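You operate a simulated robot arm through the tools that you are given. There is no shell and no other tool. Be economical: measure what you need, move in short steps, check, and stop when the job is done.

You run a simulated robot arm. Do the job below in one go: nothing can be reset, and whatever is moved stays where it is left.

TASK
Take the pink job card and leave it on top of the green rack. Take the blue job card and put it on the packing end of the packing table. Put the small black bin on the shelf of the grey table. Take the wiping pad and leave it on the packing table top beside the respooler. Put the white job card on the second shelf from the bottom of the grey rack. Put the broken block from the orange scrap tray in the catch tray. Close the bottom drawer. Press the three key three times. Open the middle bench drawer. Do these in any order. Set down upright: wiping pad.

Only the result counts: the job must be done as asked and must still hold three seconds after the hand-in. Knocking over, shifting, dropping, spilling or breaking anything else fails it.

THE ROBOT
A 6-joint arm with a fingered hand on a trunk, on a base that drives. Base frame: it is fixed to the floor where the robot stands at the start and does not move with it; the origin is under the middle of the robot, x ahead of it, y to its left, z up. Lengths are in mm, angles in rad, forces in N, time in s.
With the tool pointing down near the work surface it reaches from about 100 to 460 mm from the robot's upright axis, wherever it stands. Its first joint turns from -2.897 to 2.897 rad. Places, roughly: blue job card [500, -250, 750]; bottom drawer [-800, -2000, 600]; broken block (4x3x2 cm) [-1000, -2800, 800]; catch tray (15x14x7 cm) [-4000, 800, 500]; green rack (13x19x12 cm) [-1700, 1400, 800]; middle bench drawer [-3400, 1800, 700]; packing end of the packing table [-600, -2100, 800]; packing table top beside the respooler (13x65 cm) [-880, -2900, 800]; pink job card [750, 250, 750]; second shelf of the grey rack [-3200, -4500, 500]; shelf of the grey table (36x25 cm) [400, -300, 220]; small black bin (17x15x6 cm) [400, -400, 900]; three key [-200, -1100, 800]; white job card [-500, -2500, 750]; wiping pad (6x4x4 cm) [200, -400, 900]. Payload 5 kg.
The tool frame sits at the grasp point between the pads (the TCP): z along the fingers, y along the line on which they close. The tips reach 36 mm beyond it. Largest opening 120 mm; the body of the gripper starts 42 mm behind the TCP. The gripper is a hand of 4 fingers: y runs from the thumb to the fingers, the wrist lies at [-19, -123, -211] in the tool frame, and closing takes about 1.5 s.
Orientation is that of the tool frame in the base frame, as a unit quaternion [w, x, y, z]. With the fingers straight down and the wrist toward the robot, the tool's x, y and z point along [0, 1, 0], [1, 0, 0] and [0, 0, -1] of the base frame.

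THE INTERFACE
- The arm moves only by the tool nudge_tool. Its argument "deltas" is a list of rows, each an object of numbers (a shift or turn left out is 0, a gripper value left out holds the last): "fingers": the opening, from 0 (shut) to 1 (fully open); "tx", "ty", "tz": the shift along the tool's x, y, z in cm; "wx", "wy", "wz": the turn, a rotation vector about the tool's x, y, z in rad. In form: [{"fingers": .., "tx": .., "ty": .., "tz": .., "wx": .., "wy": .., "wz": ..}, ...]. A call has 1 to 8 rows; each row shifts and turns the commanded pose from where the row before left it, along the tool's axes as they then stand. Each row takes 0.2 s and may step no farther than 50 mm and 0.15 rad from the row before; otherwise, or with a gripper value out of range, the whole call is refused. A pose out of reach is approached as far as the arm can. The call stops where the force on the tool passes 40 N (or 10 N more than at its start, if that is more) or the arm is blocked; 0.2 s more then pass. Each finger travels about 45 mm/s and halts on what it meets, pressing with about 26 N; the grip force reading is that of the motor and also rises with nothing between the fingers. The clock runs only during rows and for 0.2 s after the last one: add rows that do not move to give the fingers time. It gives the time, the measured TCP pose, the force on the tool (base axes), the opening and the grip force at its end, in the units of the frame above (readings bear some noise), with the torque about the TCP (base axes, N m) and any sound that the robot's microphone picked up, and new pictures: "show" is both (left out), scene, wrist or none.
- Cameras (640 x 400 px; columns grow to the right, rows downward): "scene" is now at [57.9, -44.4, 1710.1]; the picture's right is [-0.89, -0.47, -0.00], its down [-0.41, 0.79, -0.46] and it looks along [0.21, -0.40, -0.89] (base axes); focal length 280 px, centre (320, 200). "wrist" rides on the gripper at [73, -101, -142] in the tool frame; the picture's right is [-0.79, 0.29, -0.54], its down [-0.56, -0.70, 0.44] and it looks along [-0.25, 0.65, 0.71] (tool axes); focal length 280 px, centre (320, 200). There is no depth. A picture from a camera that has moved, and an enlarged one, comes with that camera's place and axes in the base frame and with its lens. The place of the scene camera against the robot may be out by one fixed shift of up to 18 mm in any direction.
- lift_body(by): slides the trunk up (or, below 0, down) by that many mm; the arm and the scene camera ride with it, the base frame stays. It gives what a move gives, with no picture.
- drive_base(legs): drives the robot by 1 to 6 legs, each [ahead, turn to the left] in mm and rad, along the robot's own axes; the way and the turn of a leg run together, so that a leg with both is an arc; at most 1500 mm and 3.142 rad a leg. The arm and the cameras ride along, it lands a little off, and it stops where it bumps. It gives what a move gives, and a new picture of the scene camera.
- grasp_type(shape): the hand has 4 fingers and takes this shape, open, in about a second: jaw (thumb against the fingers, like two jaws); tri (thumb and two fingers); tip (a fingertip pinch); poke (one finger out to press); point (the index stretched); flat (the hand flat); cup (the hand cupped); fist (a fist). The gripper value then closes the fingers along that shape, each until it touches; the sizes above hold for jaw. It gives what a move gives, with no picture.
- head_to(pan, tilt): turns the head with the scene camera to pan (to the left, within 1.501 rad either way) and tilt (down, from -0.506 to 1.204), counted from straight ahead of the robot. It gives what a move gives, and a new picture of the scene camera.
- close_up(camera, box): a new picture of the part [left, top, right, bottom] of that camera's present view, enlarged. No time passes.
- job_done(): hands the job in; it is judged then, once.

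Work in short steps. Places have to be worked out from the pictures, the camera data and where the tool is seen: move nearer, look again, correct. Check each grasp and each placing, and mend what went wrong. You have 217 turns and 260 pictures in all, those below and enlarged ones among them. Open the gripper and draw the arm clear of the work before you hand the job in, unless the task says otherwise; then end with one line.

The tools are called after "Request:" as name(argument=value, ...) on one line, values as JSON. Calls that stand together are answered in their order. nudge_tool: Moves the arm, as the interface text tells. Its arguments: {"type":"object","properties":{"deltas":{"type":"array","items":{"type":"object","properties":{"fingers":{"type":"number"},"tx":{"type":"number"},"ty":{"type":"number"},"tz":{"type":"number"},"wx":{"type":"number"},"wy":{"type":"number"},"wz":{"type":"number"}}}},"show":{"type":"string","enum":["both","scene","wrist","none"]}},"required":["deltas"]} The other tools are called the same way: lift_body (by) slides the trunk up or down; grasp_type (shape) gives the hand a shape; drive_base (legs) drives the base; head_to (pan, tilt) turns the head that bears the scene camera; close_up (camera, box) takes an enlarged picture of a part of a camera's view; job_done () hands the job in.

At the start:

```text
time: 0.0
position: [306.9, -466.2, 1094.6]
ee_rot: [-0.001, 0.707, 0.707, 0.0]
force: [0.3, 0.4, -0.5]
wrist_torque: [0.02, 0.01, 0.02]
gripper_width: 119.5
grasp_force: 0.0
shape: jaw
trunk travel left (down, up): [-749.0, 91.0]
robot x, y, heading: [1.2, -3.1, -0.001]
head pan, tilt: [-1.087, 1.096]
```

scene: 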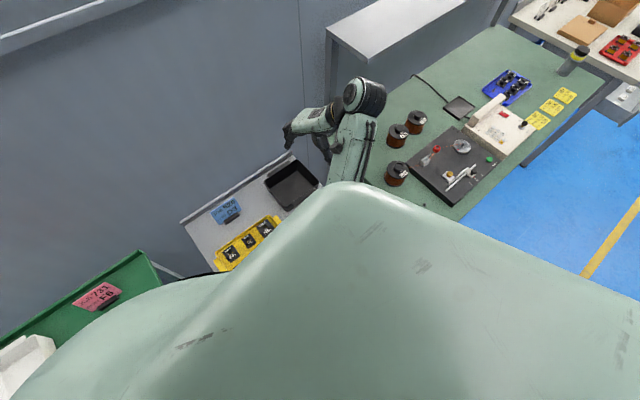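
wrist: 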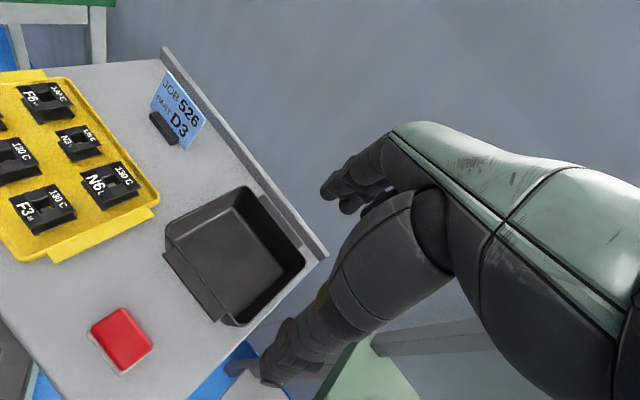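

I see the grey table with the blue card, bin and red wiping pad ahead-right. I'll look around with the head to learn the layout.

Request:
head_to(pan=-0.4, tilt=0.7)

Request:
head_to(pan=-1.5, tilt=0.5)

Request:
head_to(pan=1.2, tilt=0.4)

```text
time: 1.1
position: [307.3, -465.6, 1095.4]
ee_rot: [-0.001, 0.707, 0.707, 0.0]
force: [0.1, 0.4, 0.1]
wrist_torque: [-0.04, 0.02, 0.01]
gripper_width: 119.3
grasp_force: 0.1
shape: jaw
trunk travel left (down, up): [-749.0, 91.0]
robot x, y, heading: [1.9, 1.3, 0.002]
head pan, tilt: [-0.4, 0.7]
camera scene: at [106.6, -21.5, 1739.9], right [-0.39, -0.92, 0.0], down [-0.59, 0.25, -0.76], along [0.7, -0.3, -0.64], focal length 280 px, centre (320, 200)
```

scene: 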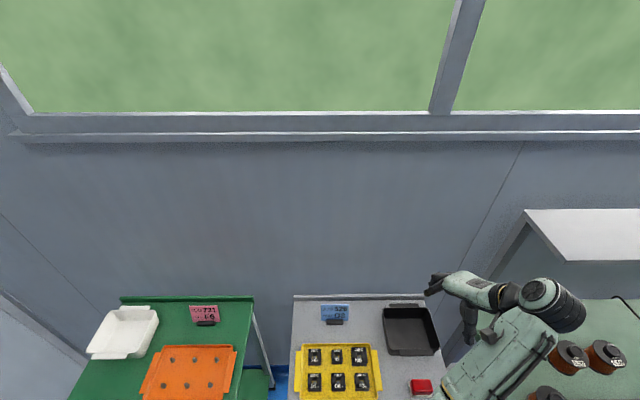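

```text
time: 2.4
position: [308.2, -465.9, 1096.3]
ee_rot: [0.0, 0.707, 0.707, 0.0]
force: [0.7, 0.8, 0.3]
wrist_torque: [0.02, 0.0, -0.01]
gripper_width: 119.5
grasp_force: 0.1
shape: jaw
trunk travel left (down, up): [-749.0, 91.0]
robot x, y, heading: [0.9, -4.0, 0.001]
head pan, tilt: [-1.499, 0.499]
camera scene: at [35.0, -79.1, 1757.6], right [-1.0, -0.07, 0.0], down [-0.03, 0.48, -0.88], along [0.06, -0.88, -0.48], focal length 280 px, centre (320, 200)
```

scene: 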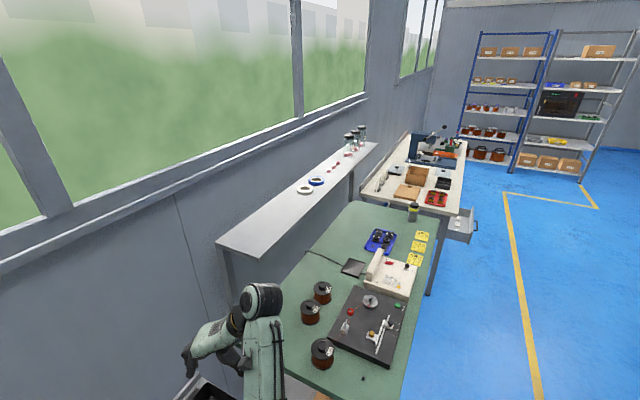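

```text
time: 4.8
position: [307.8, -467.3, 1096.4]
ee_rot: [0.0, 0.708, 0.707, 0.001]
force: [0.1, 0.7, 0.2]
wrist_torque: [-0.03, 0.02, -0.03]
gripper_width: 119.4
grasp_force: 0.0
shape: jaw
trunk travel left (down, up): [-749.0, 91.0]
robot x, y, heading: [-1.9, 2.5, 0.003]
head pan, tilt: [1.201, 0.4]
camera scene: at [62.0, 98.0, 1766.8], right [0.93, -0.36, 0.0], down [-0.14, -0.36, -0.92], along [0.33, 0.86, -0.39], focal length 280 px, centre (320, 200)
```

scene: 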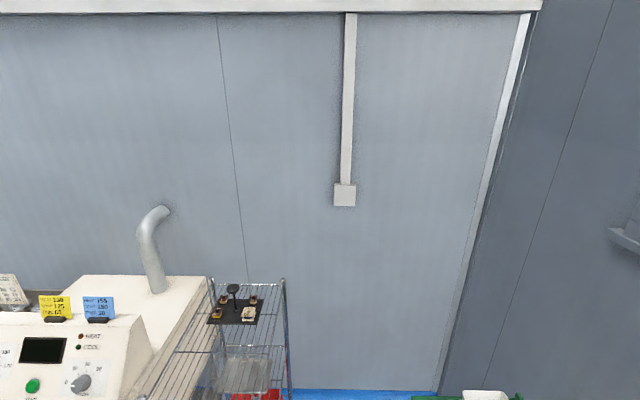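

Now look at the grey table more closely, and the green table on the left, for the first jobs.

Request:
head_to(pan=-0.5, tilt=1.1)

Request:
head_to(pan=0.3, tilt=1.1)

```text
time: 6.5
position: [307.4, -465.7, 1096.1]
ee_rot: [0.001, 0.707, 0.707, 0.0]
force: [0.4, -0.9, 0.2]
wrist_torque: [0.0, 0.03, 0.03]
gripper_width: 119.3
grasp_force: 0.0
shape: jaw
trunk travel left (down, up): [-749.0, 91.0]
robot x, y, heading: [1.8, -2.3, -0.003]
head pan, tilt: [-0.499, 1.1]
camera scene: at [83.9, -18.5, 1710.0], right [-0.48, -0.88, 0.0], down [-0.78, 0.43, -0.45], along [0.4, -0.22, -0.89], focal length 280 px, centre (320, 200)
```

scene: 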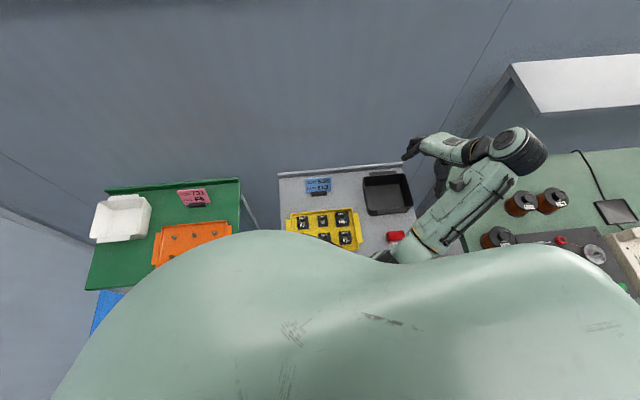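

```text
time: 7.7
position: [307.4, -466.0, 1095.6]
ee_rot: [0.001, 0.707, 0.707, 0.0]
force: [0.4, -0.4, -1.0]
wrist_torque: [-0.02, 0.01, -0.02]
gripper_width: 119.4
grasp_force: 0.1
shape: jaw
trunk travel left (down, up): [-749.0, 91.0]
robot x, y, heading: [0.6, -1.9, 0.001]
head pan, tilt: [0.3, 1.1]
camera scene: at [88.8, 30.3, 1709.9], right [0.29, -0.96, 0.0], down [-0.85, -0.26, -0.45], along [0.43, 0.13, -0.89], focal length 280 px, centre (320, 200)
```

scene: 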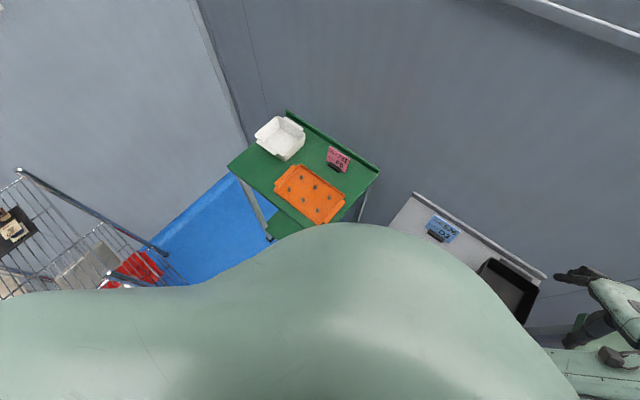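

The room is yawed about −0.4 rad from my frame. I'll turn the tool to align with the table (yaw −0.4) and lower a little for a clearer look at the bin.

Request:
nudge_tool(deltas=[{"wz": 0.14}, {"wz": 0.14}, {"wz": 0.13}, {"tz": 4}, {"tz": 4}, {}], show="wrist")

```text
time: 9.1
position: [306.9, -466.7, 1016.0]
ee_rot: [0.0, 0.836, 0.548, 0.0]
force: [1.1, 0.9, 0.1]
wrist_torque: [0.01, 0.01, 0.04]
gripper_width: 119.5
grasp_force: 0.1
shape: jaw
trunk travel left (down, up): [-749.0, 91.0]
robot x, y, heading: [-1.6, 1.7, -0.002]
head pan, tilt: [0.3, 1.1]
camera wrist: at [245.1, -361.0, 1158.8], right [-0.05, -0.84, 0.54], down [-0.87, -0.23, -0.44], along [0.5, -0.49, -0.71], focal length 280 px, centre (320, 200)
```

wrist: 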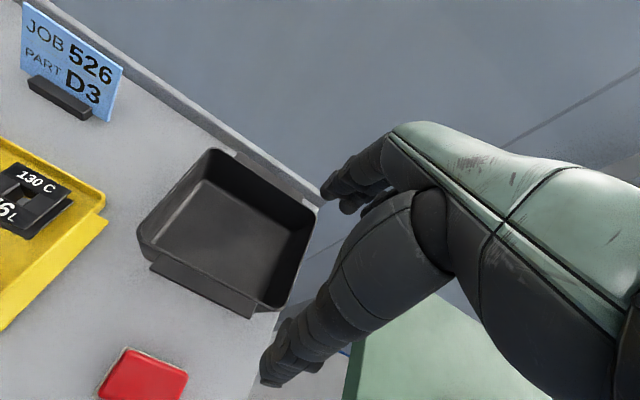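

I estimate the bin rim near z≈840. Zoom in on the bin's front wall to choose the grip.

Request:
close_up(camera="wrist", box=[100, 130, 340, 400])

Request:
head_to(pan=-0.45, tilt=0.9)

```text
1.48 times, centred on (220, 265) of wrist
camera zoom: at [245.1, -361.0, 1158.8], right [-0.05, -0.84, 0.54], down [-0.87, -0.23, -0.44], along [0.5, -0.49, -0.71], focal length 415 px, centre (468, 104)
```

zoom: 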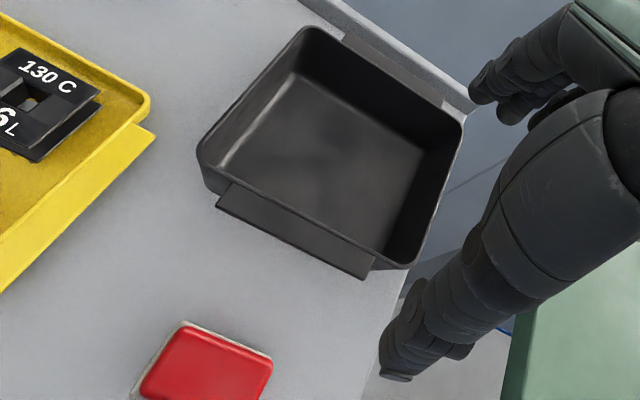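

```text
time: 10.2
position: [307.5, -467.2, 1017.6]
ee_rot: [0.001, 0.836, 0.548, 0.0]
force: [-0.7, -0.3, -0.1]
wrist_torque: [0.03, 0.01, -0.03]
gripper_width: 119.7
grasp_force: 0.1
shape: jaw
trunk travel left (down, up): [-749.0, 91.0]
robot x, y, heading: [-1.6, -2.3, 0.001]
head pan, tilt: [-0.45, 0.901]
camera scene: at [96.4, -21.0, 1723.8], right [-0.43, -0.9, 0.0], down [-0.71, 0.34, -0.62], along [0.56, -0.27, -0.78], focal length 280 px, centre (320, 200)
```

scene: 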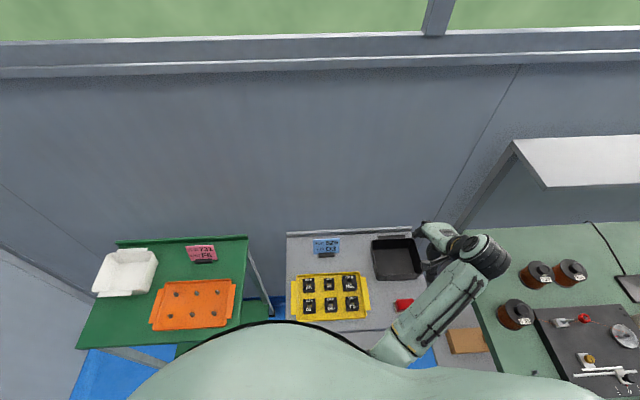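

The bin has handle lips at front and back and the pad sits just in front of it, so I take the pad first. I move above it with a reduced opening.

Request:
nudge_tool(deltas=[{"tx": 2.5, "ty": -3.2, "fingers": 0.7}, {"tx": 2.4, "ty": -3.2}, {"ty": -3.1}, {"tz": 3.5}, {"tz": 3.5}, {}], show="wrist")

```text
time: 11.6
position: [239.3, -383.0, 946.6]
ee_rot: [0.001, 0.836, 0.549, 0.001]
force: [-0.6, 0.0, -0.2]
wrist_torque: [0.02, 0.0, 0.03]
gripper_width: 84.4
grasp_force: 0.1
shape: jaw
trunk travel left (down, up): [-749.0, 91.0]
robot x, y, heading: [0.3, 1.5, 0.003]
head pan, tilt: [-0.45, 0.901]
camera wrist: at [175.2, -277.7, 1089.2], right [-0.05, -0.84, 0.54], down [-0.87, -0.23, -0.44], along [0.5, -0.49, -0.71], focal length 280 px, centre (320, 200)
```

wrist: 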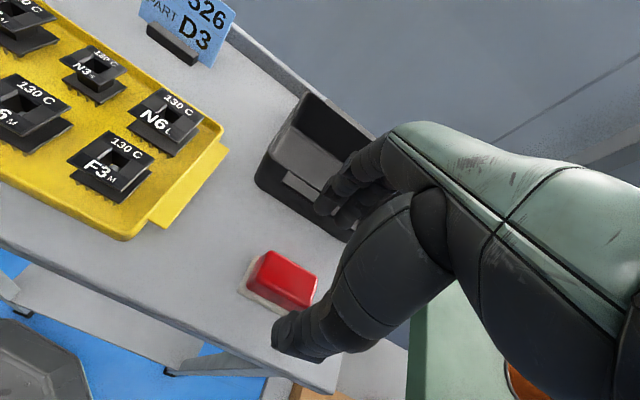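

Parallax puts the pad top near z≈870 (table ≈830), centred almost under the tool. I descend 60 mm and check.

Request:
nudge_tool(deltas=[{"tz": 3}, {"tz": 3}, {}], show="wrist")

```text
time: 12.1
position: [239.6, -385.5, 914.3]
ee_rot: [0.009, 0.836, 0.549, 0.0]
force: [-0.9, 1.4, -0.2]
wrist_torque: [-0.03, -0.08, -0.02]
gripper_width: 83.5
grasp_force: 0.0
shape: jaw
trunk travel left (down, up): [-749.0, 91.0]
robot x, y, heading: [-4.5, -1.6, -0.004]
head pan, tilt: [-0.45, 0.901]
stopped in row 2: the force on the tool passed its limit at 57 N (the readings are from after the stop); the commanded pose is now the measured one
camera wrist: at [175.4, -279.2, 1054.3], right [-0.06, -0.83, 0.55], down [-0.86, -0.24, -0.45], along [0.51, -0.5, -0.7], focal length 280 px, centre (320, 200)
```

wrist: 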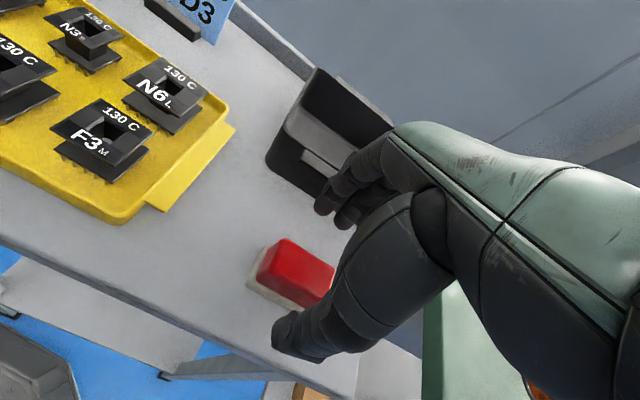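

The fingers seem to have touched the bin's lip. I back up, narrow the opening to about 60 mm, and look.

Request:
nudge_tool(deltas=[{"tz": -2.0}, {"fingers": 0.5, "ty": -0.4}, {}, {}], show="wrist")

Request:
close_up(camera="wrist", box=[220, 60, 420, 380])

```text
time: 13.1
position: [236.0, -384.9, 933.1]
ee_rot: [0.008, 0.837, 0.548, -0.001]
force: [1.1, 0.7, -0.3]
wrist_torque: [0.03, 0.0, 0.0]
gripper_width: 60.6
grasp_force: 0.0
shape: jaw
trunk travel left (down, up): [-749.0, 91.0]
robot x, y, heading: [1.2, -1.4, -0.0]
head pan, tilt: [-0.45, 0.901]
camera wrist: at [172.6, -277.8, 1074.1], right [-0.06, -0.83, 0.55], down [-0.86, -0.24, -0.45], along [0.51, -0.5, -0.7], focal length 280 px, centre (320, 200)
```

wrist: 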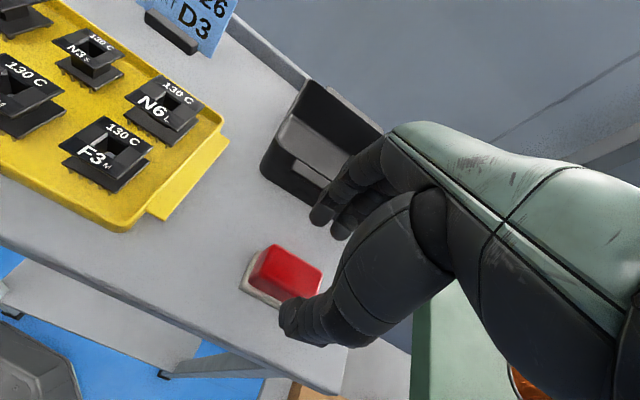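

```text
1.25 times, centred on (320, 220) of wrist
camera zoom: at [172.6, -277.8, 1074.1], right [-0.06, -0.83, 0.55], down [-0.86, -0.24, -0.45], along [0.51, -0.5, -0.7], focal length 350 px, centre (320, 175)
```

zoom: 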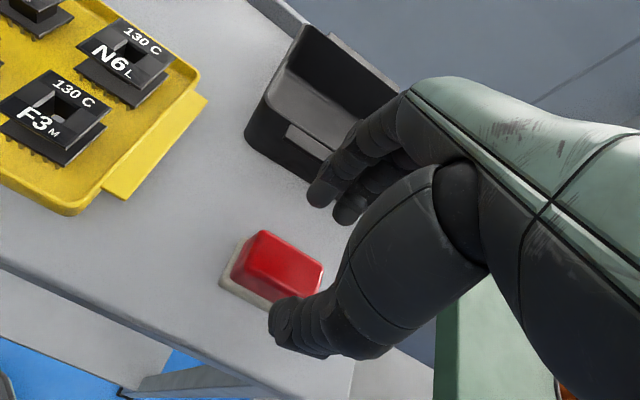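

Narrower now; the tips should clear both bin and pad. Descend slowly.

Request:
nudge_tool(deltas=[{"tz": 1.5}, {"tz": 1.0}, {"tz": 1.0}, {"tz": 0.8}, {}], show="wrist")

```text
time: 14.3
position: [237.2, -386.8, 890.3]
ee_rot: [0.008, 0.836, 0.548, 0.0]
force: [-0.4, 0.2, -0.5]
wrist_torque: [-0.03, 0.0, -0.02]
gripper_width: 60.6
grasp_force: 0.0
shape: jaw
trunk travel left (down, up): [-749.0, 91.0]
robot x, y, heading: [0.2, -0.5, -0.002]
head pan, tilt: [-0.45, 0.901]
camera wrist: at [173.0, -279.3, 1031.8], right [-0.05, -0.83, 0.55], down [-0.86, -0.24, -0.45], along [0.51, -0.5, -0.7], focal length 280 px, centre (320, 200)
```

wrist: 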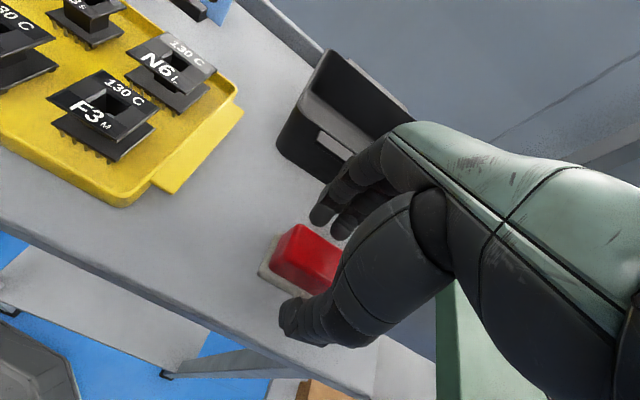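

Pad lies between thumb and fingers. Lower 12 mm more and close.

Request:
nudge_tool(deltas=[{"tz": 0.6}, {"tz": 0.6}, {"fingers": 0}, {}, {}, {}, {}, {}], show="wrist")

```text
time: 16.1
position: [236.2, -386.0, 880.8]
ee_rot: [0.01, 0.836, 0.548, -0.001]
force: [-1.7, 1.1, 5.0]
wrist_torque: [0.05, 0.05, 0.03]
gripper_width: 31.7
grasp_force: 26.0
shape: jaw
trunk travel left (down, up): [-749.0, 91.0]
robot x, y, heading: [-1.1, -2.2, -0.004]
head pan, tilt: [-0.45, 0.901]
camera wrist: at [172.6, -278.9, 1020.1], right [-0.06, -0.83, 0.55], down [-0.86, -0.24, -0.45], along [0.51, -0.5, -0.7], focal length 280 px, centre (320, 200)
```

wrist: 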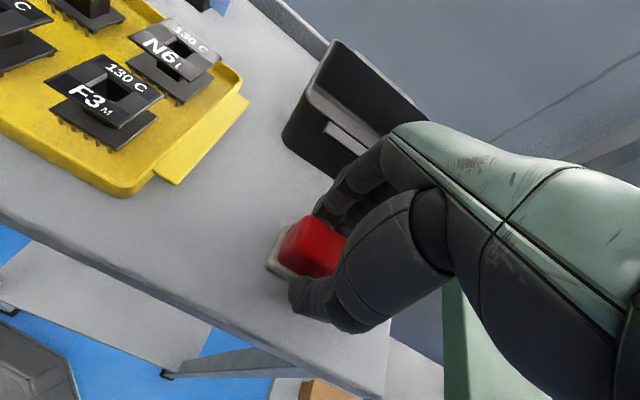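

Grip at 31.7 mm, 26 N — the pad is held. Lift straight up.

Request:
nudge_tool(deltas=[{"tz": -2}, {"tz": -4}, {"tz": -4}, {"tz": -4}, {}], show="wrist")

```text
time: 17.3
position: [235.1, -382.9, 1021.9]
ee_rot: [0.008, 0.837, 0.548, -0.001]
force: [0.1, 0.3, -1.0]
wrist_torque: [0.0, -0.02, -0.01]
gripper_width: 29.1
grasp_force: 26.0
shape: jaw
trunk travel left (down, up): [-749.0, 91.0]
robot x, y, heading: [1.1, 1.3, 0.0]
head pan, tilt: [-0.45, 0.901]
camera wrist: at [171.8, -275.3, 1162.0], right [-0.05, -0.83, 0.55], down [-0.86, -0.24, -0.45], along [0.51, -0.5, -0.7], focal length 280 px, centre (320, 200)
```

wrist: 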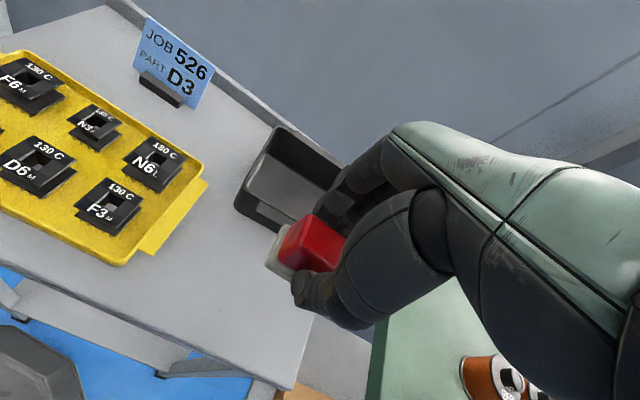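

Pad is in hand. I raise the trunk, back away from the table, and look to the right before turning.

Request:
lift_body(by=85)

Request:
drive_base(legs=[[-300, 0]])

Request:
head_to(pan=-1.4, tilt=0.7)

```text
time: 18.5
position: [235.3, -382.5, 1106.1]
ee_rot: [0.008, 0.836, 0.548, 0.0]
force: [0.2, -0.7, -1.5]
wrist_torque: [0.0, -0.01, -0.04]
gripper_width: 29.4
grasp_force: 26.2
shape: jaw
trunk travel left (down, up): [-834.0, 6.0]
robot x, y, heading: [-0.1, -1.9, 0.001]
head pan, tilt: [-0.45, 0.901]
```

```text
time: 20.6
position: [-58.1, -382.6, 1105.8]
ee_rot: [0.008, 0.836, 0.548, 0.0]
force: [0.2, -0.1, 0.3]
wrist_torque: [-0.01, -0.01, 0.0]
gripper_width: 29.5
grasp_force: 25.9
shape: jaw
trunk travel left (down, up): [-834.0, 6.0]
robot x, y, heading: [-295.5, 2.8, 0.001]
head pan, tilt: [-0.45, 0.901]
camera scene: at [-196.9, -21.1, 1808.7], right [-0.44, -0.9, 0.0], down [-0.71, 0.34, -0.62], along [0.56, -0.27, -0.78], focal length 280 px, centre (320, 200)
```

scene: 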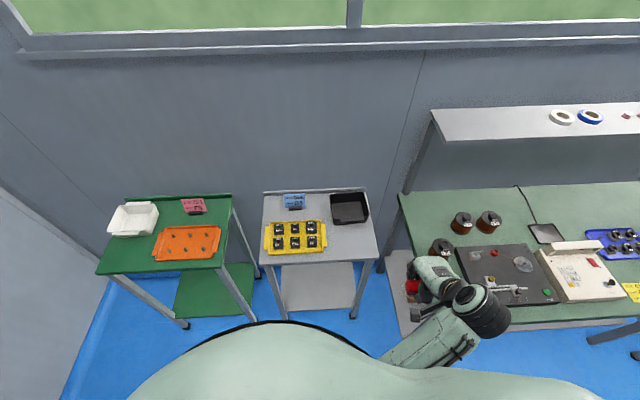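

```text
time: 21.9
position: [-57.8, -382.6, 1106.2]
ee_rot: [0.009, 0.837, 0.548, 0.0]
force: [0.4, -0.4, -0.2]
wrist_torque: [0.04, 0.01, 0.03]
gripper_width: 29.4
grasp_force: 25.5
shape: jaw
trunk travel left (down, up): [-834.0, 6.0]
robot x, y, heading: [-288.6, -2.2, -0.002]
head pan, tilt: [-1.4, 0.7]
camera scene: at [-251.6, -71.9, 1824.9], right [-0.99, -0.17, 0.0], down [-0.11, 0.64, -0.76], along [0.13, -0.75, -0.64], focal length 280 px, centre (320, 200)
```

scene: 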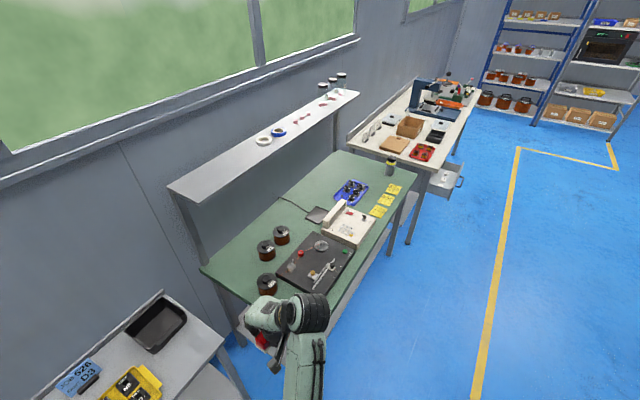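

Clear floor aisle along the benches, with an open drawer sticking out from the packing table. I'll drive out wide around it to stand in front of the packing table near the respooler.

Request:
drive_base(legs=[[0, -2.206], [1427, 0], [0, 0.236], [1450, 0], [0, 1.57]])

Request:
head_to(pan=0.0, tilt=0.75)

```text
time: 49.0
position: [-1702.2, -2900.6, 1106.5]
ee_rot: [0.008, 0.933, 0.36, -0.001]
force: [-0.1, 0.2, -0.8]
wrist_torque: [-0.04, -0.01, -0.01]
gripper_width: 29.5
grasp_force: 25.9
shape: jaw
trunk travel left (down, up): [-834.0, 6.0]
robot x, y, heading: [-1760.3, -2452.2, -0.421]
head pan, tilt: [-1.4, 0.7]
camera scene: at [-1756.1, -2538.2, 1824.9], right [-0.97, 0.25, 0.0], down [0.16, 0.62, -0.76], along [-0.19, -0.74, -0.64], focal length 280 px, centre (320, 200)
```

scene: 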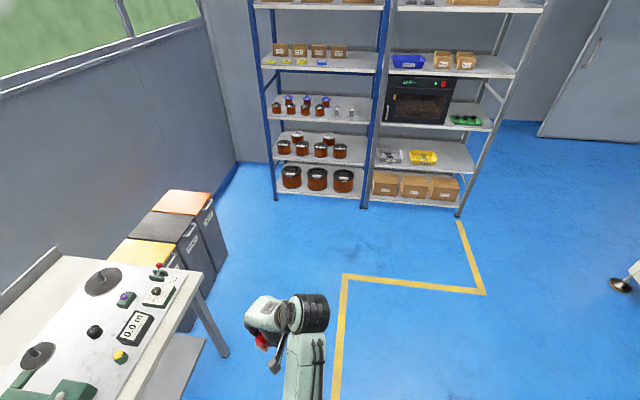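

```text
time: 50.5
position: [-1702.8, -2900.9, 1106.0]
ee_rot: [0.008, 0.933, 0.361, -0.002]
force: [1.3, -0.7, -0.5]
wrist_torque: [0.01, 0.02, -0.04]
gripper_width: 29.7
grasp_force: 25.9
shape: jaw
trunk travel left (down, up): [-834.0, 6.0]
robot x, y, heading: [-1763.5, -2454.4, -0.425]
head pan, tilt: [0.0, 0.75]
camera scene: at [-1659.3, -2490.1, 1820.7], right [-0.41, -0.91, 0.0], down [-0.62, 0.28, -0.73], along [0.67, -0.3, -0.68], focal length 280 px, centre (320, 200)
```

scene: 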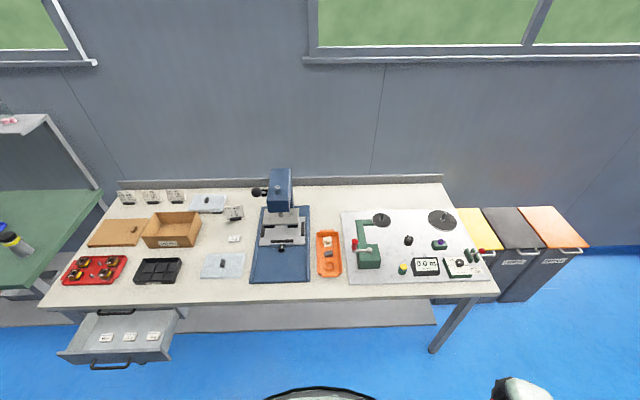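

Good view: the 13 cm strip between the blue press and the respooler holds the orange scrap tray; I'll set the pad in the strip in front of the tray. Drive forward to the table.

Request:
drive_base(legs=[[0, 0.02], [320, 0]])

Request:
head_to(pan=-0.1, tilt=1.0)

```text
time: 53.1
position: [-1401.7, -3026.4, 1104.6]
ee_rot: [0.008, 0.93, 0.368, -0.001]
force: [0.4, -0.2, -0.7]
wrist_torque: [0.01, 0.02, 0.02]
gripper_width: 29.6
grasp_force: 26.2
shape: jaw
trunk travel left (down, up): [-834.0, 6.0]
robot x, y, heading: [-1467.0, -2582.1, -0.403]
head pan, tilt: [0.0, 0.75]
camera scene: at [-1366.5, -2613.7, 1820.7], right [-0.4, -0.92, 0.0], down [-0.63, 0.27, -0.73], along [0.67, -0.29, -0.68], focal length 280 px, centre (320, 200)
```

scene: 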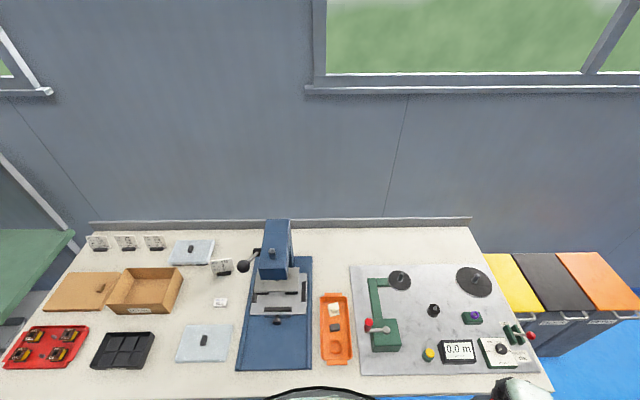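

```text
time: 53.9
position: [-1403.4, -3026.0, 1106.6]
ee_rot: [0.009, 0.929, 0.369, -0.003]
force: [-0.6, -1.2, -0.3]
wrist_torque: [-0.01, -0.03, 0.02]
gripper_width: 29.5
grasp_force: 26.3
shape: jaw
trunk travel left (down, up): [-834.0, 6.0]
robot x, y, heading: [-1464.9, -2579.3, -0.406]
head pan, tilt: [-0.099, 1.0]
camera scene: at [-1380.3, -2615.3, 1801.6], right [-0.49, -0.87, 0.0], down [-0.74, 0.41, -0.54], along [0.47, -0.26, -0.84], focal length 280 px, centre (320, 200)
```

scene: 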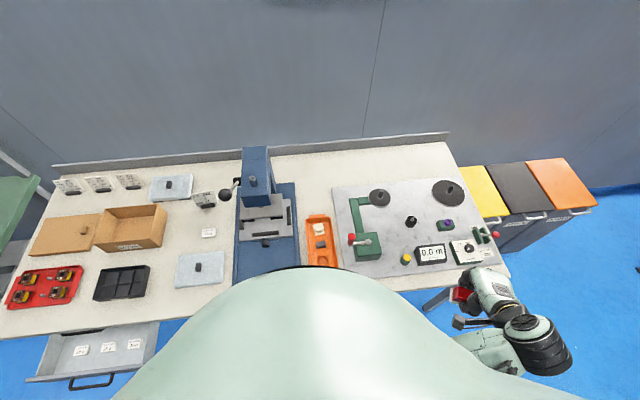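

Rotate the hand to line up with the table and swing it left in front of the robot at the safe height.

Request:
nudge_tool(deltas=[{"wz": -0.14}, {"wz": -0.14}, {"wz": -0.13}, {"tx": 4.5, "ty": 0.5}, {"tx": 4.5, "ty": 1}, {"tx": 4.5, "ty": 1}, {"tx": 4.5, "ty": 1}, {"tx": 4.5, "ty": 1}], show="none")

Request:
nudge_tool(deltas=[{"tx": 4.5, "ty": 1}, {"tx": 4.5, "ty": 1.5}, {"tx": 3.5, "ty": 2}, {"ty": 2.2}, {}, {}])

```text
time: 55.7
position: [-1274.1, -2832.7, 1105.3]
ee_rot: [0.007, 0.836, 0.549, -0.004]
force: [-0.1, -0.4, -0.3]
wrist_torque: [0.0, 0.01, 0.02]
gripper_width: 29.4
grasp_force: 26.0
shape: jaw
trunk travel left (down, up): [-834.0, 6.0]
robot x, y, heading: [-1466.1, -2576.3, -0.406]
head pan, tilt: [-0.099, 1.0]
```

```text
time: 56.5
position: [-1254.0, -2851.5, 1096.4]
ee_rot: [0.028, 0.93, 0.366, -0.011]
force: [0.2, 1.0, -1.1]
wrist_torque: [0.01, 0.0, -0.03]
gripper_width: 29.5
grasp_force: 25.7
shape: jaw
out of reach, approached as far as the arm can: row 1, 2
trunk travel left (down, up): [-834.0, 6.0]
robot x, y, heading: [-1467.3, -2580.9, -0.409]
head pan, tilt: [-0.099, 1.0]
stopped in row 3: the arm was blocked; the commanded pose is now the measured one
camera scene: at [-1371.7, -2620.1, 1802.6], right [-0.49, -0.87, 0.0], down [-0.74, 0.41, -0.54], along [0.47, -0.26, -0.84], focal length 280 px, centre (320, 200)
camera wrist: at [-1268.6, -2720.7, 1230.4], right [-0.38, -0.71, 0.59], down [-0.89, 0.11, -0.45], along [0.26, -0.69, -0.67], focal length 280 px, centre (320, 200)
```

scene: 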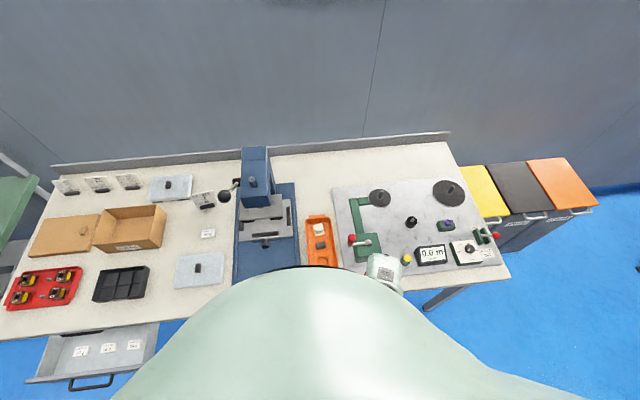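
wrist: 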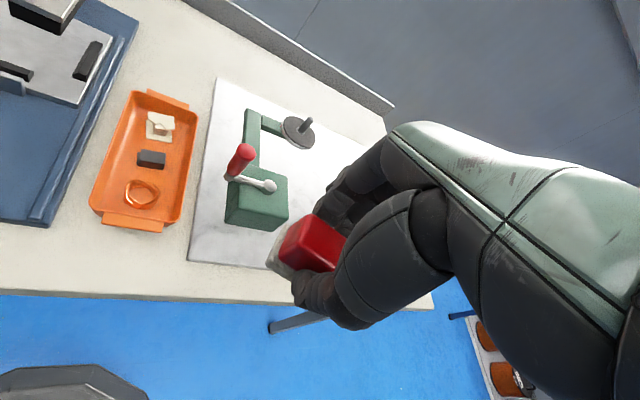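

The arm is awkward that close to the axis. I level the tool again and move onward toward the strip, keeping the present yaw.

Request:
nudge_tool(deltas=[{"wx": 0.044, "wy": 0.041, "ty": 2}, {"tx": 3, "ty": 1}, {"tx": 3, "wz": -0.1}, {"tx": 3, "wz": -0.1, "ty": -1}, {"tx": 2, "wz": -0.1, "ty": -1}, {}], show="wrist")

```text
time: 57.2
position: [-1277.6, -2842.4, 1072.5]
ee_rot: [-0.046, 0.964, 0.262, 0.001]
force: [-1.1, 0.4, 0.2]
wrist_torque: [0.0, 0.03, 0.0]
gripper_width: 29.2
grasp_force: 25.4
shape: jaw
trunk travel left (down, up): [-834.0, 6.0]
robot x, y, heading: [-1467.1, -2581.4, -0.411]
head pan, tilt: [-0.099, 1.0]
stopped in row 3: the arm was blocked; the commanded pose is now the measured one
camera wrist: at [-1261.2, -2733.4, 1224.6], right [-0.52, -0.7, 0.49], down [-0.85, 0.36, -0.39], along [0.1, -0.62, -0.78], focal length 280 px, centre (320, 200)
```

wrist: 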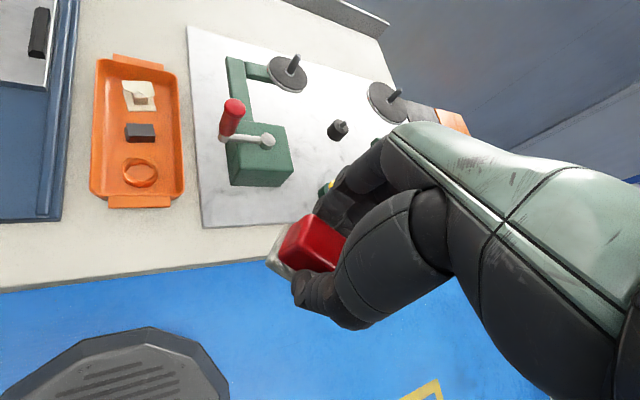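

The arm can't fold in front of the body; it works best to the front-right as at the start. I level the tool and swing it back right, then reposition the base further left.

Request:
nudge_tool(deltas=[{"tx": -2, "ty": 1.5, "tz": -1}, {"wx": -0.088, "wy": -0.026, "tx": -2, "ty": 1.5}, {"tx": -3.5, "ty": 2.6, "tz": -1}, {"tx": -3.5, "ty": 2.6, "tz": -1}, {"tx": -3.5, "ty": 2.6}, {"tx": -3.5, "ty": 2.6}, {}], show="none")

```text
time: 58.1
position: [-1323.2, -2854.6, 1034.3]
ee_rot: [-0.092, 0.958, 0.268, 0.036]
force: [0.1, -1.5, -0.5]
wrist_torque: [0.08, 0.1, 0.0]
gripper_width: 29.6
grasp_force: 25.5
shape: jaw
trunk travel left (down, up): [-834.0, 6.0]
robot x, y, heading: [-1475.1, -2583.0, -0.407]
head pan, tilt: [-0.099, 1.0]
stopped in row 4: the arm was blocked; the commanded pose is now the measured one
```

Let me see the arm's shape before moving on.

Request:
head_to(pan=-0.9, tilt=1.2)

```text
time: 59.2
position: [-1322.3, -2850.6, 1038.0]
ee_rot: [-0.092, 0.958, 0.269, 0.036]
force: [-0.1, -0.3, -0.7]
wrist_torque: [-0.05, -0.06, 0.02]
gripper_width: 29.7
grasp_force: 25.9
shape: jaw
trunk travel left (down, up): [-834.0, 6.0]
robot x, y, heading: [-1469.8, -2583.6, -0.402]
head pan, tilt: [-0.901, 1.201]
camera scene: at [-1433.8, -2636.7, 1789.0], right [-0.97, -0.26, 0.0], down [-0.24, 0.9, -0.36], along [0.1, -0.35, -0.93], focal length 280 px, centre (320, 200)
```

scene: 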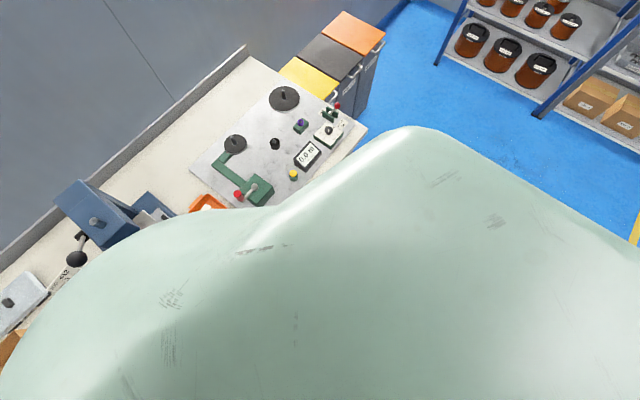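

The wrist is tucked too near the torso. I push the hand radially outward and up, then level it.

Request:
nudge_tool(deltas=[{"ty": 3, "tz": -1}, {"ty": 3, "tz": -1}, {"ty": 3, "tz": -1}, {"ty": 3, "tz": -1}, {}], show="wrist")

```text
time: 60.4
position: [-1257.4, -2957.4, 1056.5]
ee_rot: [-0.091, 0.958, 0.269, 0.035]
force: [-0.4, 0.0, -0.6]
wrist_torque: [-0.03, -0.01, -0.01]
gripper_width: 29.4
grasp_force: 25.6
shape: jaw
trunk travel left (down, up): [-834.0, 6.0]
robot x, y, heading: [-1468.8, -2581.2, -0.408]
head pan, tilt: [-0.901, 1.201]
camera wrist: at [-1249.0, -2864.8, 1220.9], right [-0.53, -0.75, 0.4], down [-0.84, 0.39, -0.39], along [0.14, -0.54, -0.83], focal length 280 px, centre (320, 200)
```

wrist: 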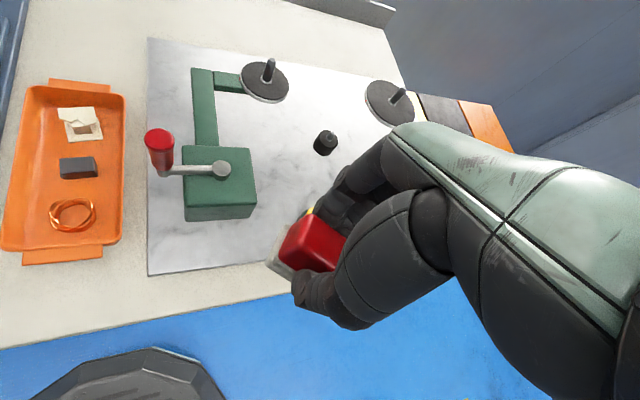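

That works. Now level and align yaw with the table at this location.

Request:
nudge_tool(deltas=[{"wx": -0.079, "wy": -0.06}, {"wx": -0.078, "wy": -0.06}, {"wz": -0.12}, {"wz": -0.13}, {"wz": -0.13}, {"wz": -0.13}, {"wz": -0.12}, {}], show="wrist")

```text
time: 62.2
position: [-1255.0, -2957.4, 1058.2]
ee_rot: [-0.001, 0.831, 0.556, -0.002]
force: [0.0, 0.0, -0.3]
wrist_torque: [-0.01, 0.02, -0.04]
gripper_width: 29.2
grasp_force: 26.1
shape: jaw
trunk travel left (down, up): [-834.0, 6.0]
robot x, y, heading: [-1469.3, -2581.6, -0.408]
head pan, tilt: [-0.901, 1.201]
camera wrist: at [-1319.5, -2853.2, 1200.7], right [-0.03, -0.84, 0.54], down [-0.86, -0.25, -0.44], along [0.5, -0.48, -0.72], focal length 280 px, centre (320, 200)
```

wrist: 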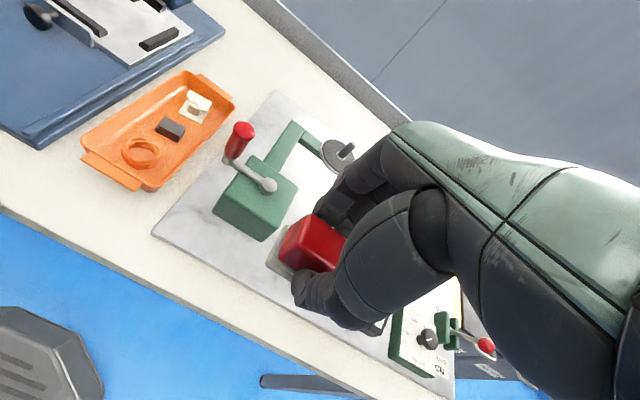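

The pose is good here; I just need the base ~210 mm further left. Back up, sidestep, and come in again.

Request:
drive_base(legs=[[-350, 0], [0, 1.57], [209, 0], [0, -1.565], [340, 0]])

Request:
nudge_tool(deltas=[{}], show="wrist")

```text
time: 76.9
position: [-1164.9, -2756.5, 1058.0]
ee_rot: [0.0, 0.828, 0.561, -0.003]
force: [0.7, -0.3, -0.3]
wrist_torque: [0.01, 0.01, 0.01]
gripper_width: 29.5
grasp_force: 26.1
shape: jaw
trunk travel left (down, up): [-834.0, 6.0]
robot x, y, heading: [-1383.1, -2386.0, -0.397]
head pan, tilt: [-0.901, 1.201]
camera scene: at [-1341.0, -2436.1, 1789.0], right [-0.96, -0.27, 0.0], down [-0.25, 0.9, -0.36], along [0.1, -0.35, -0.93], focal length 280 px, centre (320, 200)
```

scene: 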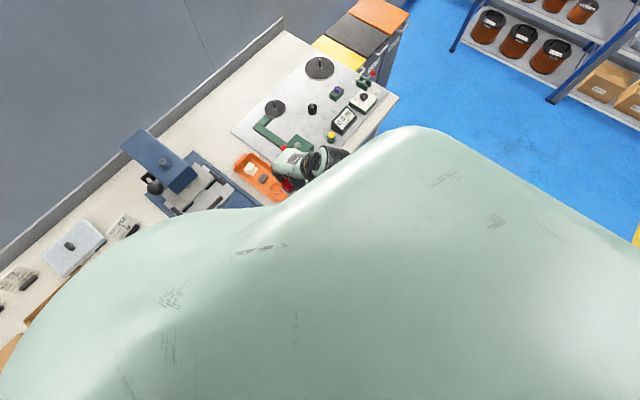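

```text
time: 77.3
position: [-1164.0, -2756.3, 1059.3]
ee_rot: [-0.001, 0.827, 0.562, -0.002]
force: [-0.5, -0.5, 0.2]
wrist_torque: [-0.03, -0.02, -0.01]
gripper_width: 29.3
grasp_force: 25.8
shape: jaw
trunk travel left (down, up): [-834.0, 6.0]
robot x, y, heading: [-1380.6, -2376.3, -0.387]
head pan, tilt: [-0.901, 1.201]
camera wrist: at [-1230.3, -2653.2, 1200.7], right [-0.02, -0.84, 0.54], down [-0.86, -0.26, -0.44], along [0.51, -0.48, -0.72], focal length 280 px, centre (320, 200)
```

wrist: 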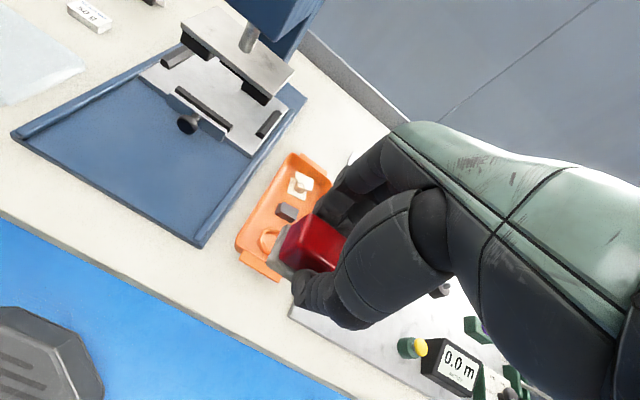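

Now over the strip's front gap. Shift 12 mm inward, 7 mm right, then descend most of the way and check.

Request:
nudge_tool(deltas=[{"tx": -0.7, "ty": 1.2}, {"tz": 4}, {"tz": 4}, {"tz": 4}, {"tz": 2.5}, {}], show="wrist")

```text
time: 78.7
position: [-1156.4, -2769.5, 913.2]
ee_rot: [-0.001, 0.828, 0.561, -0.003]
force: [-0.3, -0.7, -0.2]
wrist_torque: [0.02, -0.01, -0.02]
gripper_width: 29.5
grasp_force: 25.7
shape: jaw
trunk travel left (down, up): [-834.0, 6.0]
robot x, y, heading: [-1383.1, -2384.5, -0.388]
head pan, tilt: [-0.901, 1.201]
camera wrist: at [-1221.9, -2666.0, 1055.0], right [-0.02, -0.84, 0.54], down [-0.86, -0.26, -0.44], along [0.51, -0.48, -0.72], focal length 280 px, centre (320, 200)
```

wrist: 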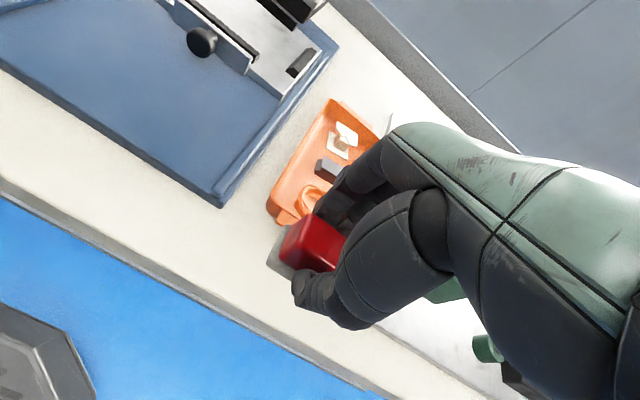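

Clearance looks fine. Descend slowly until contact.

Request:
nudge_tool(deltas=[{"tz": 1}, {"tz": 0.8}, {"tz": 0.6}, {"tz": 0.4}, {}], show="wrist")

```text
time: 79.9
position: [-1156.5, -2768.4, 884.1]
ee_rot: [0.0, 0.827, 0.562, -0.002]
force: [-0.5, 0.1, 0.2]
wrist_torque: [-0.01, -0.01, 0.01]
gripper_width: 29.6
grasp_force: 25.8
shape: jaw
trunk travel left (down, up): [-834.0, 6.0]
robot x, y, heading: [-1381.9, -2383.7, -0.395]
head pan, tilt: [-0.901, 1.201]
camera wrist: at [-1221.9, -2665.1, 1026.8], right [-0.02, -0.84, 0.54], down [-0.86, -0.26, -0.44], along [0.51, -0.48, -0.72], focal length 280 px, centre (320, 200)
```

wrist: 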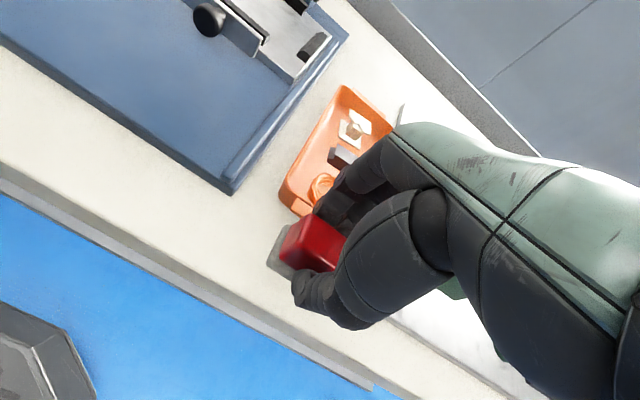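

Request:
nudge_tool(deltas=[{"tz": 0.4}, {"tz": 0.4}, {"tz": 0.4}, {"tz": 0.4}, {"tz": 0.4}, {}], show="none")

```text
time: 81.3
position: [-1156.4, -2768.3, 864.5]
ee_rot: [0.0, 0.828, 0.561, -0.003]
force: [-0.5, -0.3, -0.9]
wrist_torque: [0.03, 0.02, 0.0]
gripper_width: 29.5
grasp_force: 26.0
shape: jaw
trunk travel left (down, up): [-834.0, 6.0]
robot x, y, heading: [-1383.3, -2384.5, -0.396]
head pan, tilt: [-0.901, 1.201]
```

No contact yet at 864; keep going in small steps.

Request:
nudge_tool(deltas=[{"tz": 0.4}, {"tz": 0.4}, {"tz": 0.4}, {"tz": 0.4}, {"tz": 0.4}, {}], show="wrist")

```text
time: 82.7
position: [-1156.1, -2768.0, 844.1]
ee_rot: [0.0, 0.828, 0.561, -0.002]
force: [-0.5, 0.5, 4.1]
wrist_torque: [-0.12, -0.08, 0.0]
gripper_width: 29.5
grasp_force: 25.6
shape: jaw
trunk travel left (down, up): [-834.0, 6.0]
robot x, y, heading: [-1380.0, -2377.6, -0.393]
head pan, tilt: [-0.901, 1.201]
camera wrist: at [-1222.0, -2664.4, 987.3], right [-0.02, -0.84, 0.54], down [-0.86, -0.26, -0.44], along [0.51, -0.48, -0.72], focal length 280 px, centre (320, 200)
```

wrist: 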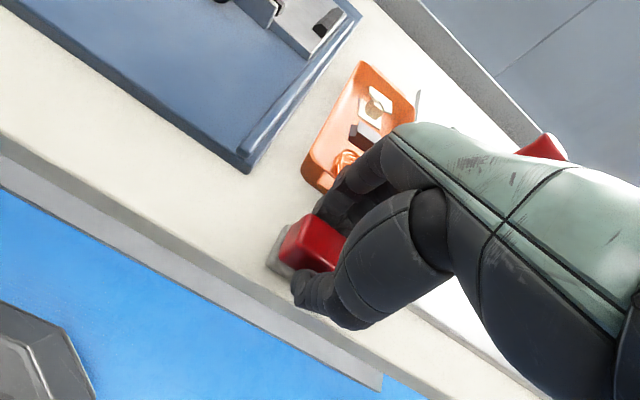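

Contact (4 N) at 844. Release with a modest opening, then rise.

Request:
nudge_tool(deltas=[{"tz": 0.1, "fingers": 0.42}, {}, {}, {"tz": -2}, {"tz": -4}, {"tz": -4}, {"tz": -4}, {}], show="wrist")

```text
time: 84.5
position: [-1157.2, -2767.0, 985.6]
ee_rot: [-0.001, 0.827, 0.562, -0.003]
force: [1.0, 0.6, -1.1]
wrist_torque: [0.0, -0.02, 0.01]
gripper_width: 50.2
grasp_force: 0.1
shape: jaw
trunk travel left (down, up): [-834.0, 6.0]
robot x, y, heading: [-1382.0, -2384.7, -0.396]
head pan, tilt: [-0.901, 1.201]
camera wrist: at [-1223.2, -2663.6, 1128.4], right [-0.02, -0.84, 0.54], down [-0.86, -0.26, -0.44], along [0.51, -0.48, -0.72], focal length 280 px, centre (320, 200)
```

wrist: 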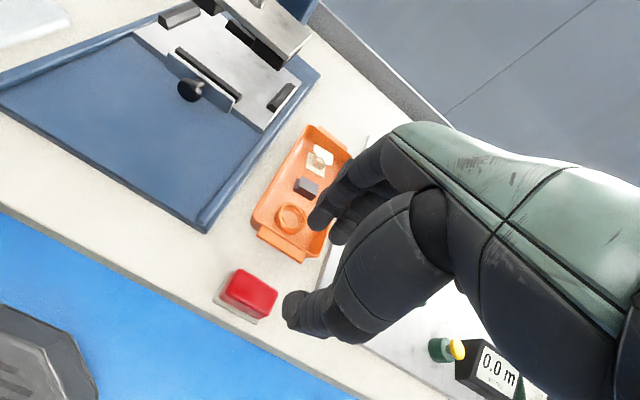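

Pad stands upright in the strip. Zoom on the scrap tray to identify the broken block.

Request:
close_up(camera="wrist", box=[230, 110, 370, 270])

Request:
head_to(pan=0.3, tilt=0.8)

```text
2.50 times, centred on (300, 190) of wrist
camera zoom: at [-1223.2, -2663.6, 1128.4], right [-0.02, -0.84, 0.54], down [-0.86, -0.26, -0.44], along [0.51, -0.48, -0.72], focal length 701 px, centre (370, 225)
```

zoom: 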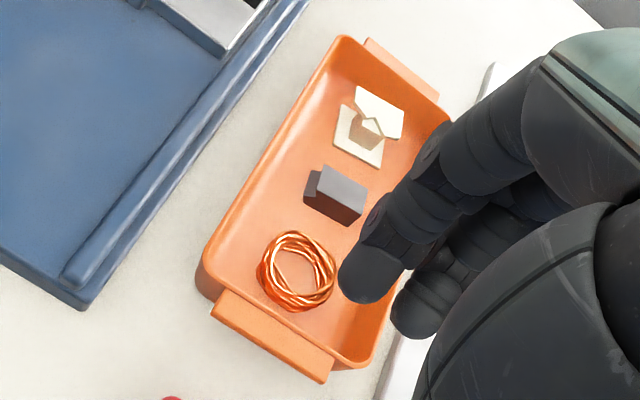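

```text
time: 85.9
position: [-1157.7, -2767.2, 985.4]
ee_rot: [-0.001, 0.827, 0.562, -0.002]
force: [0.1, -0.4, -0.2]
wrist_torque: [0.02, 0.0, -0.01]
gripper_width: 50.0
grasp_force: 0.2
shape: jaw
trunk travel left (down, up): [-834.0, 6.0]
robot x, y, heading: [-1383.6, -2381.9, -0.394]
head pan, tilt: [0.3, 0.799]
camera scene: at [-1275.3, -2390.2, 1816.7], right [-0.09, -1.0, 0.0], down [-0.71, 0.07, -0.7], along [0.69, -0.07, -0.72], focal length 280 px, centre (320, 200)
```

scene: 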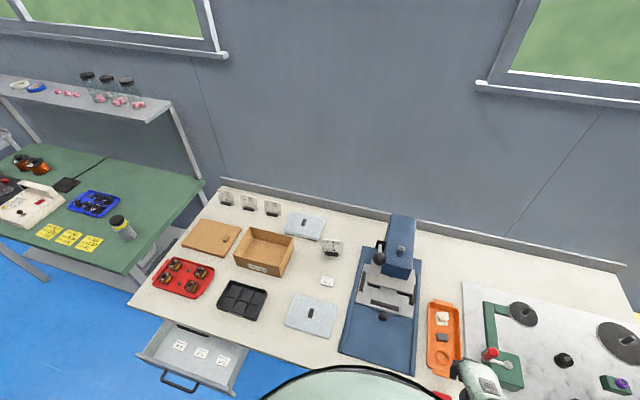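

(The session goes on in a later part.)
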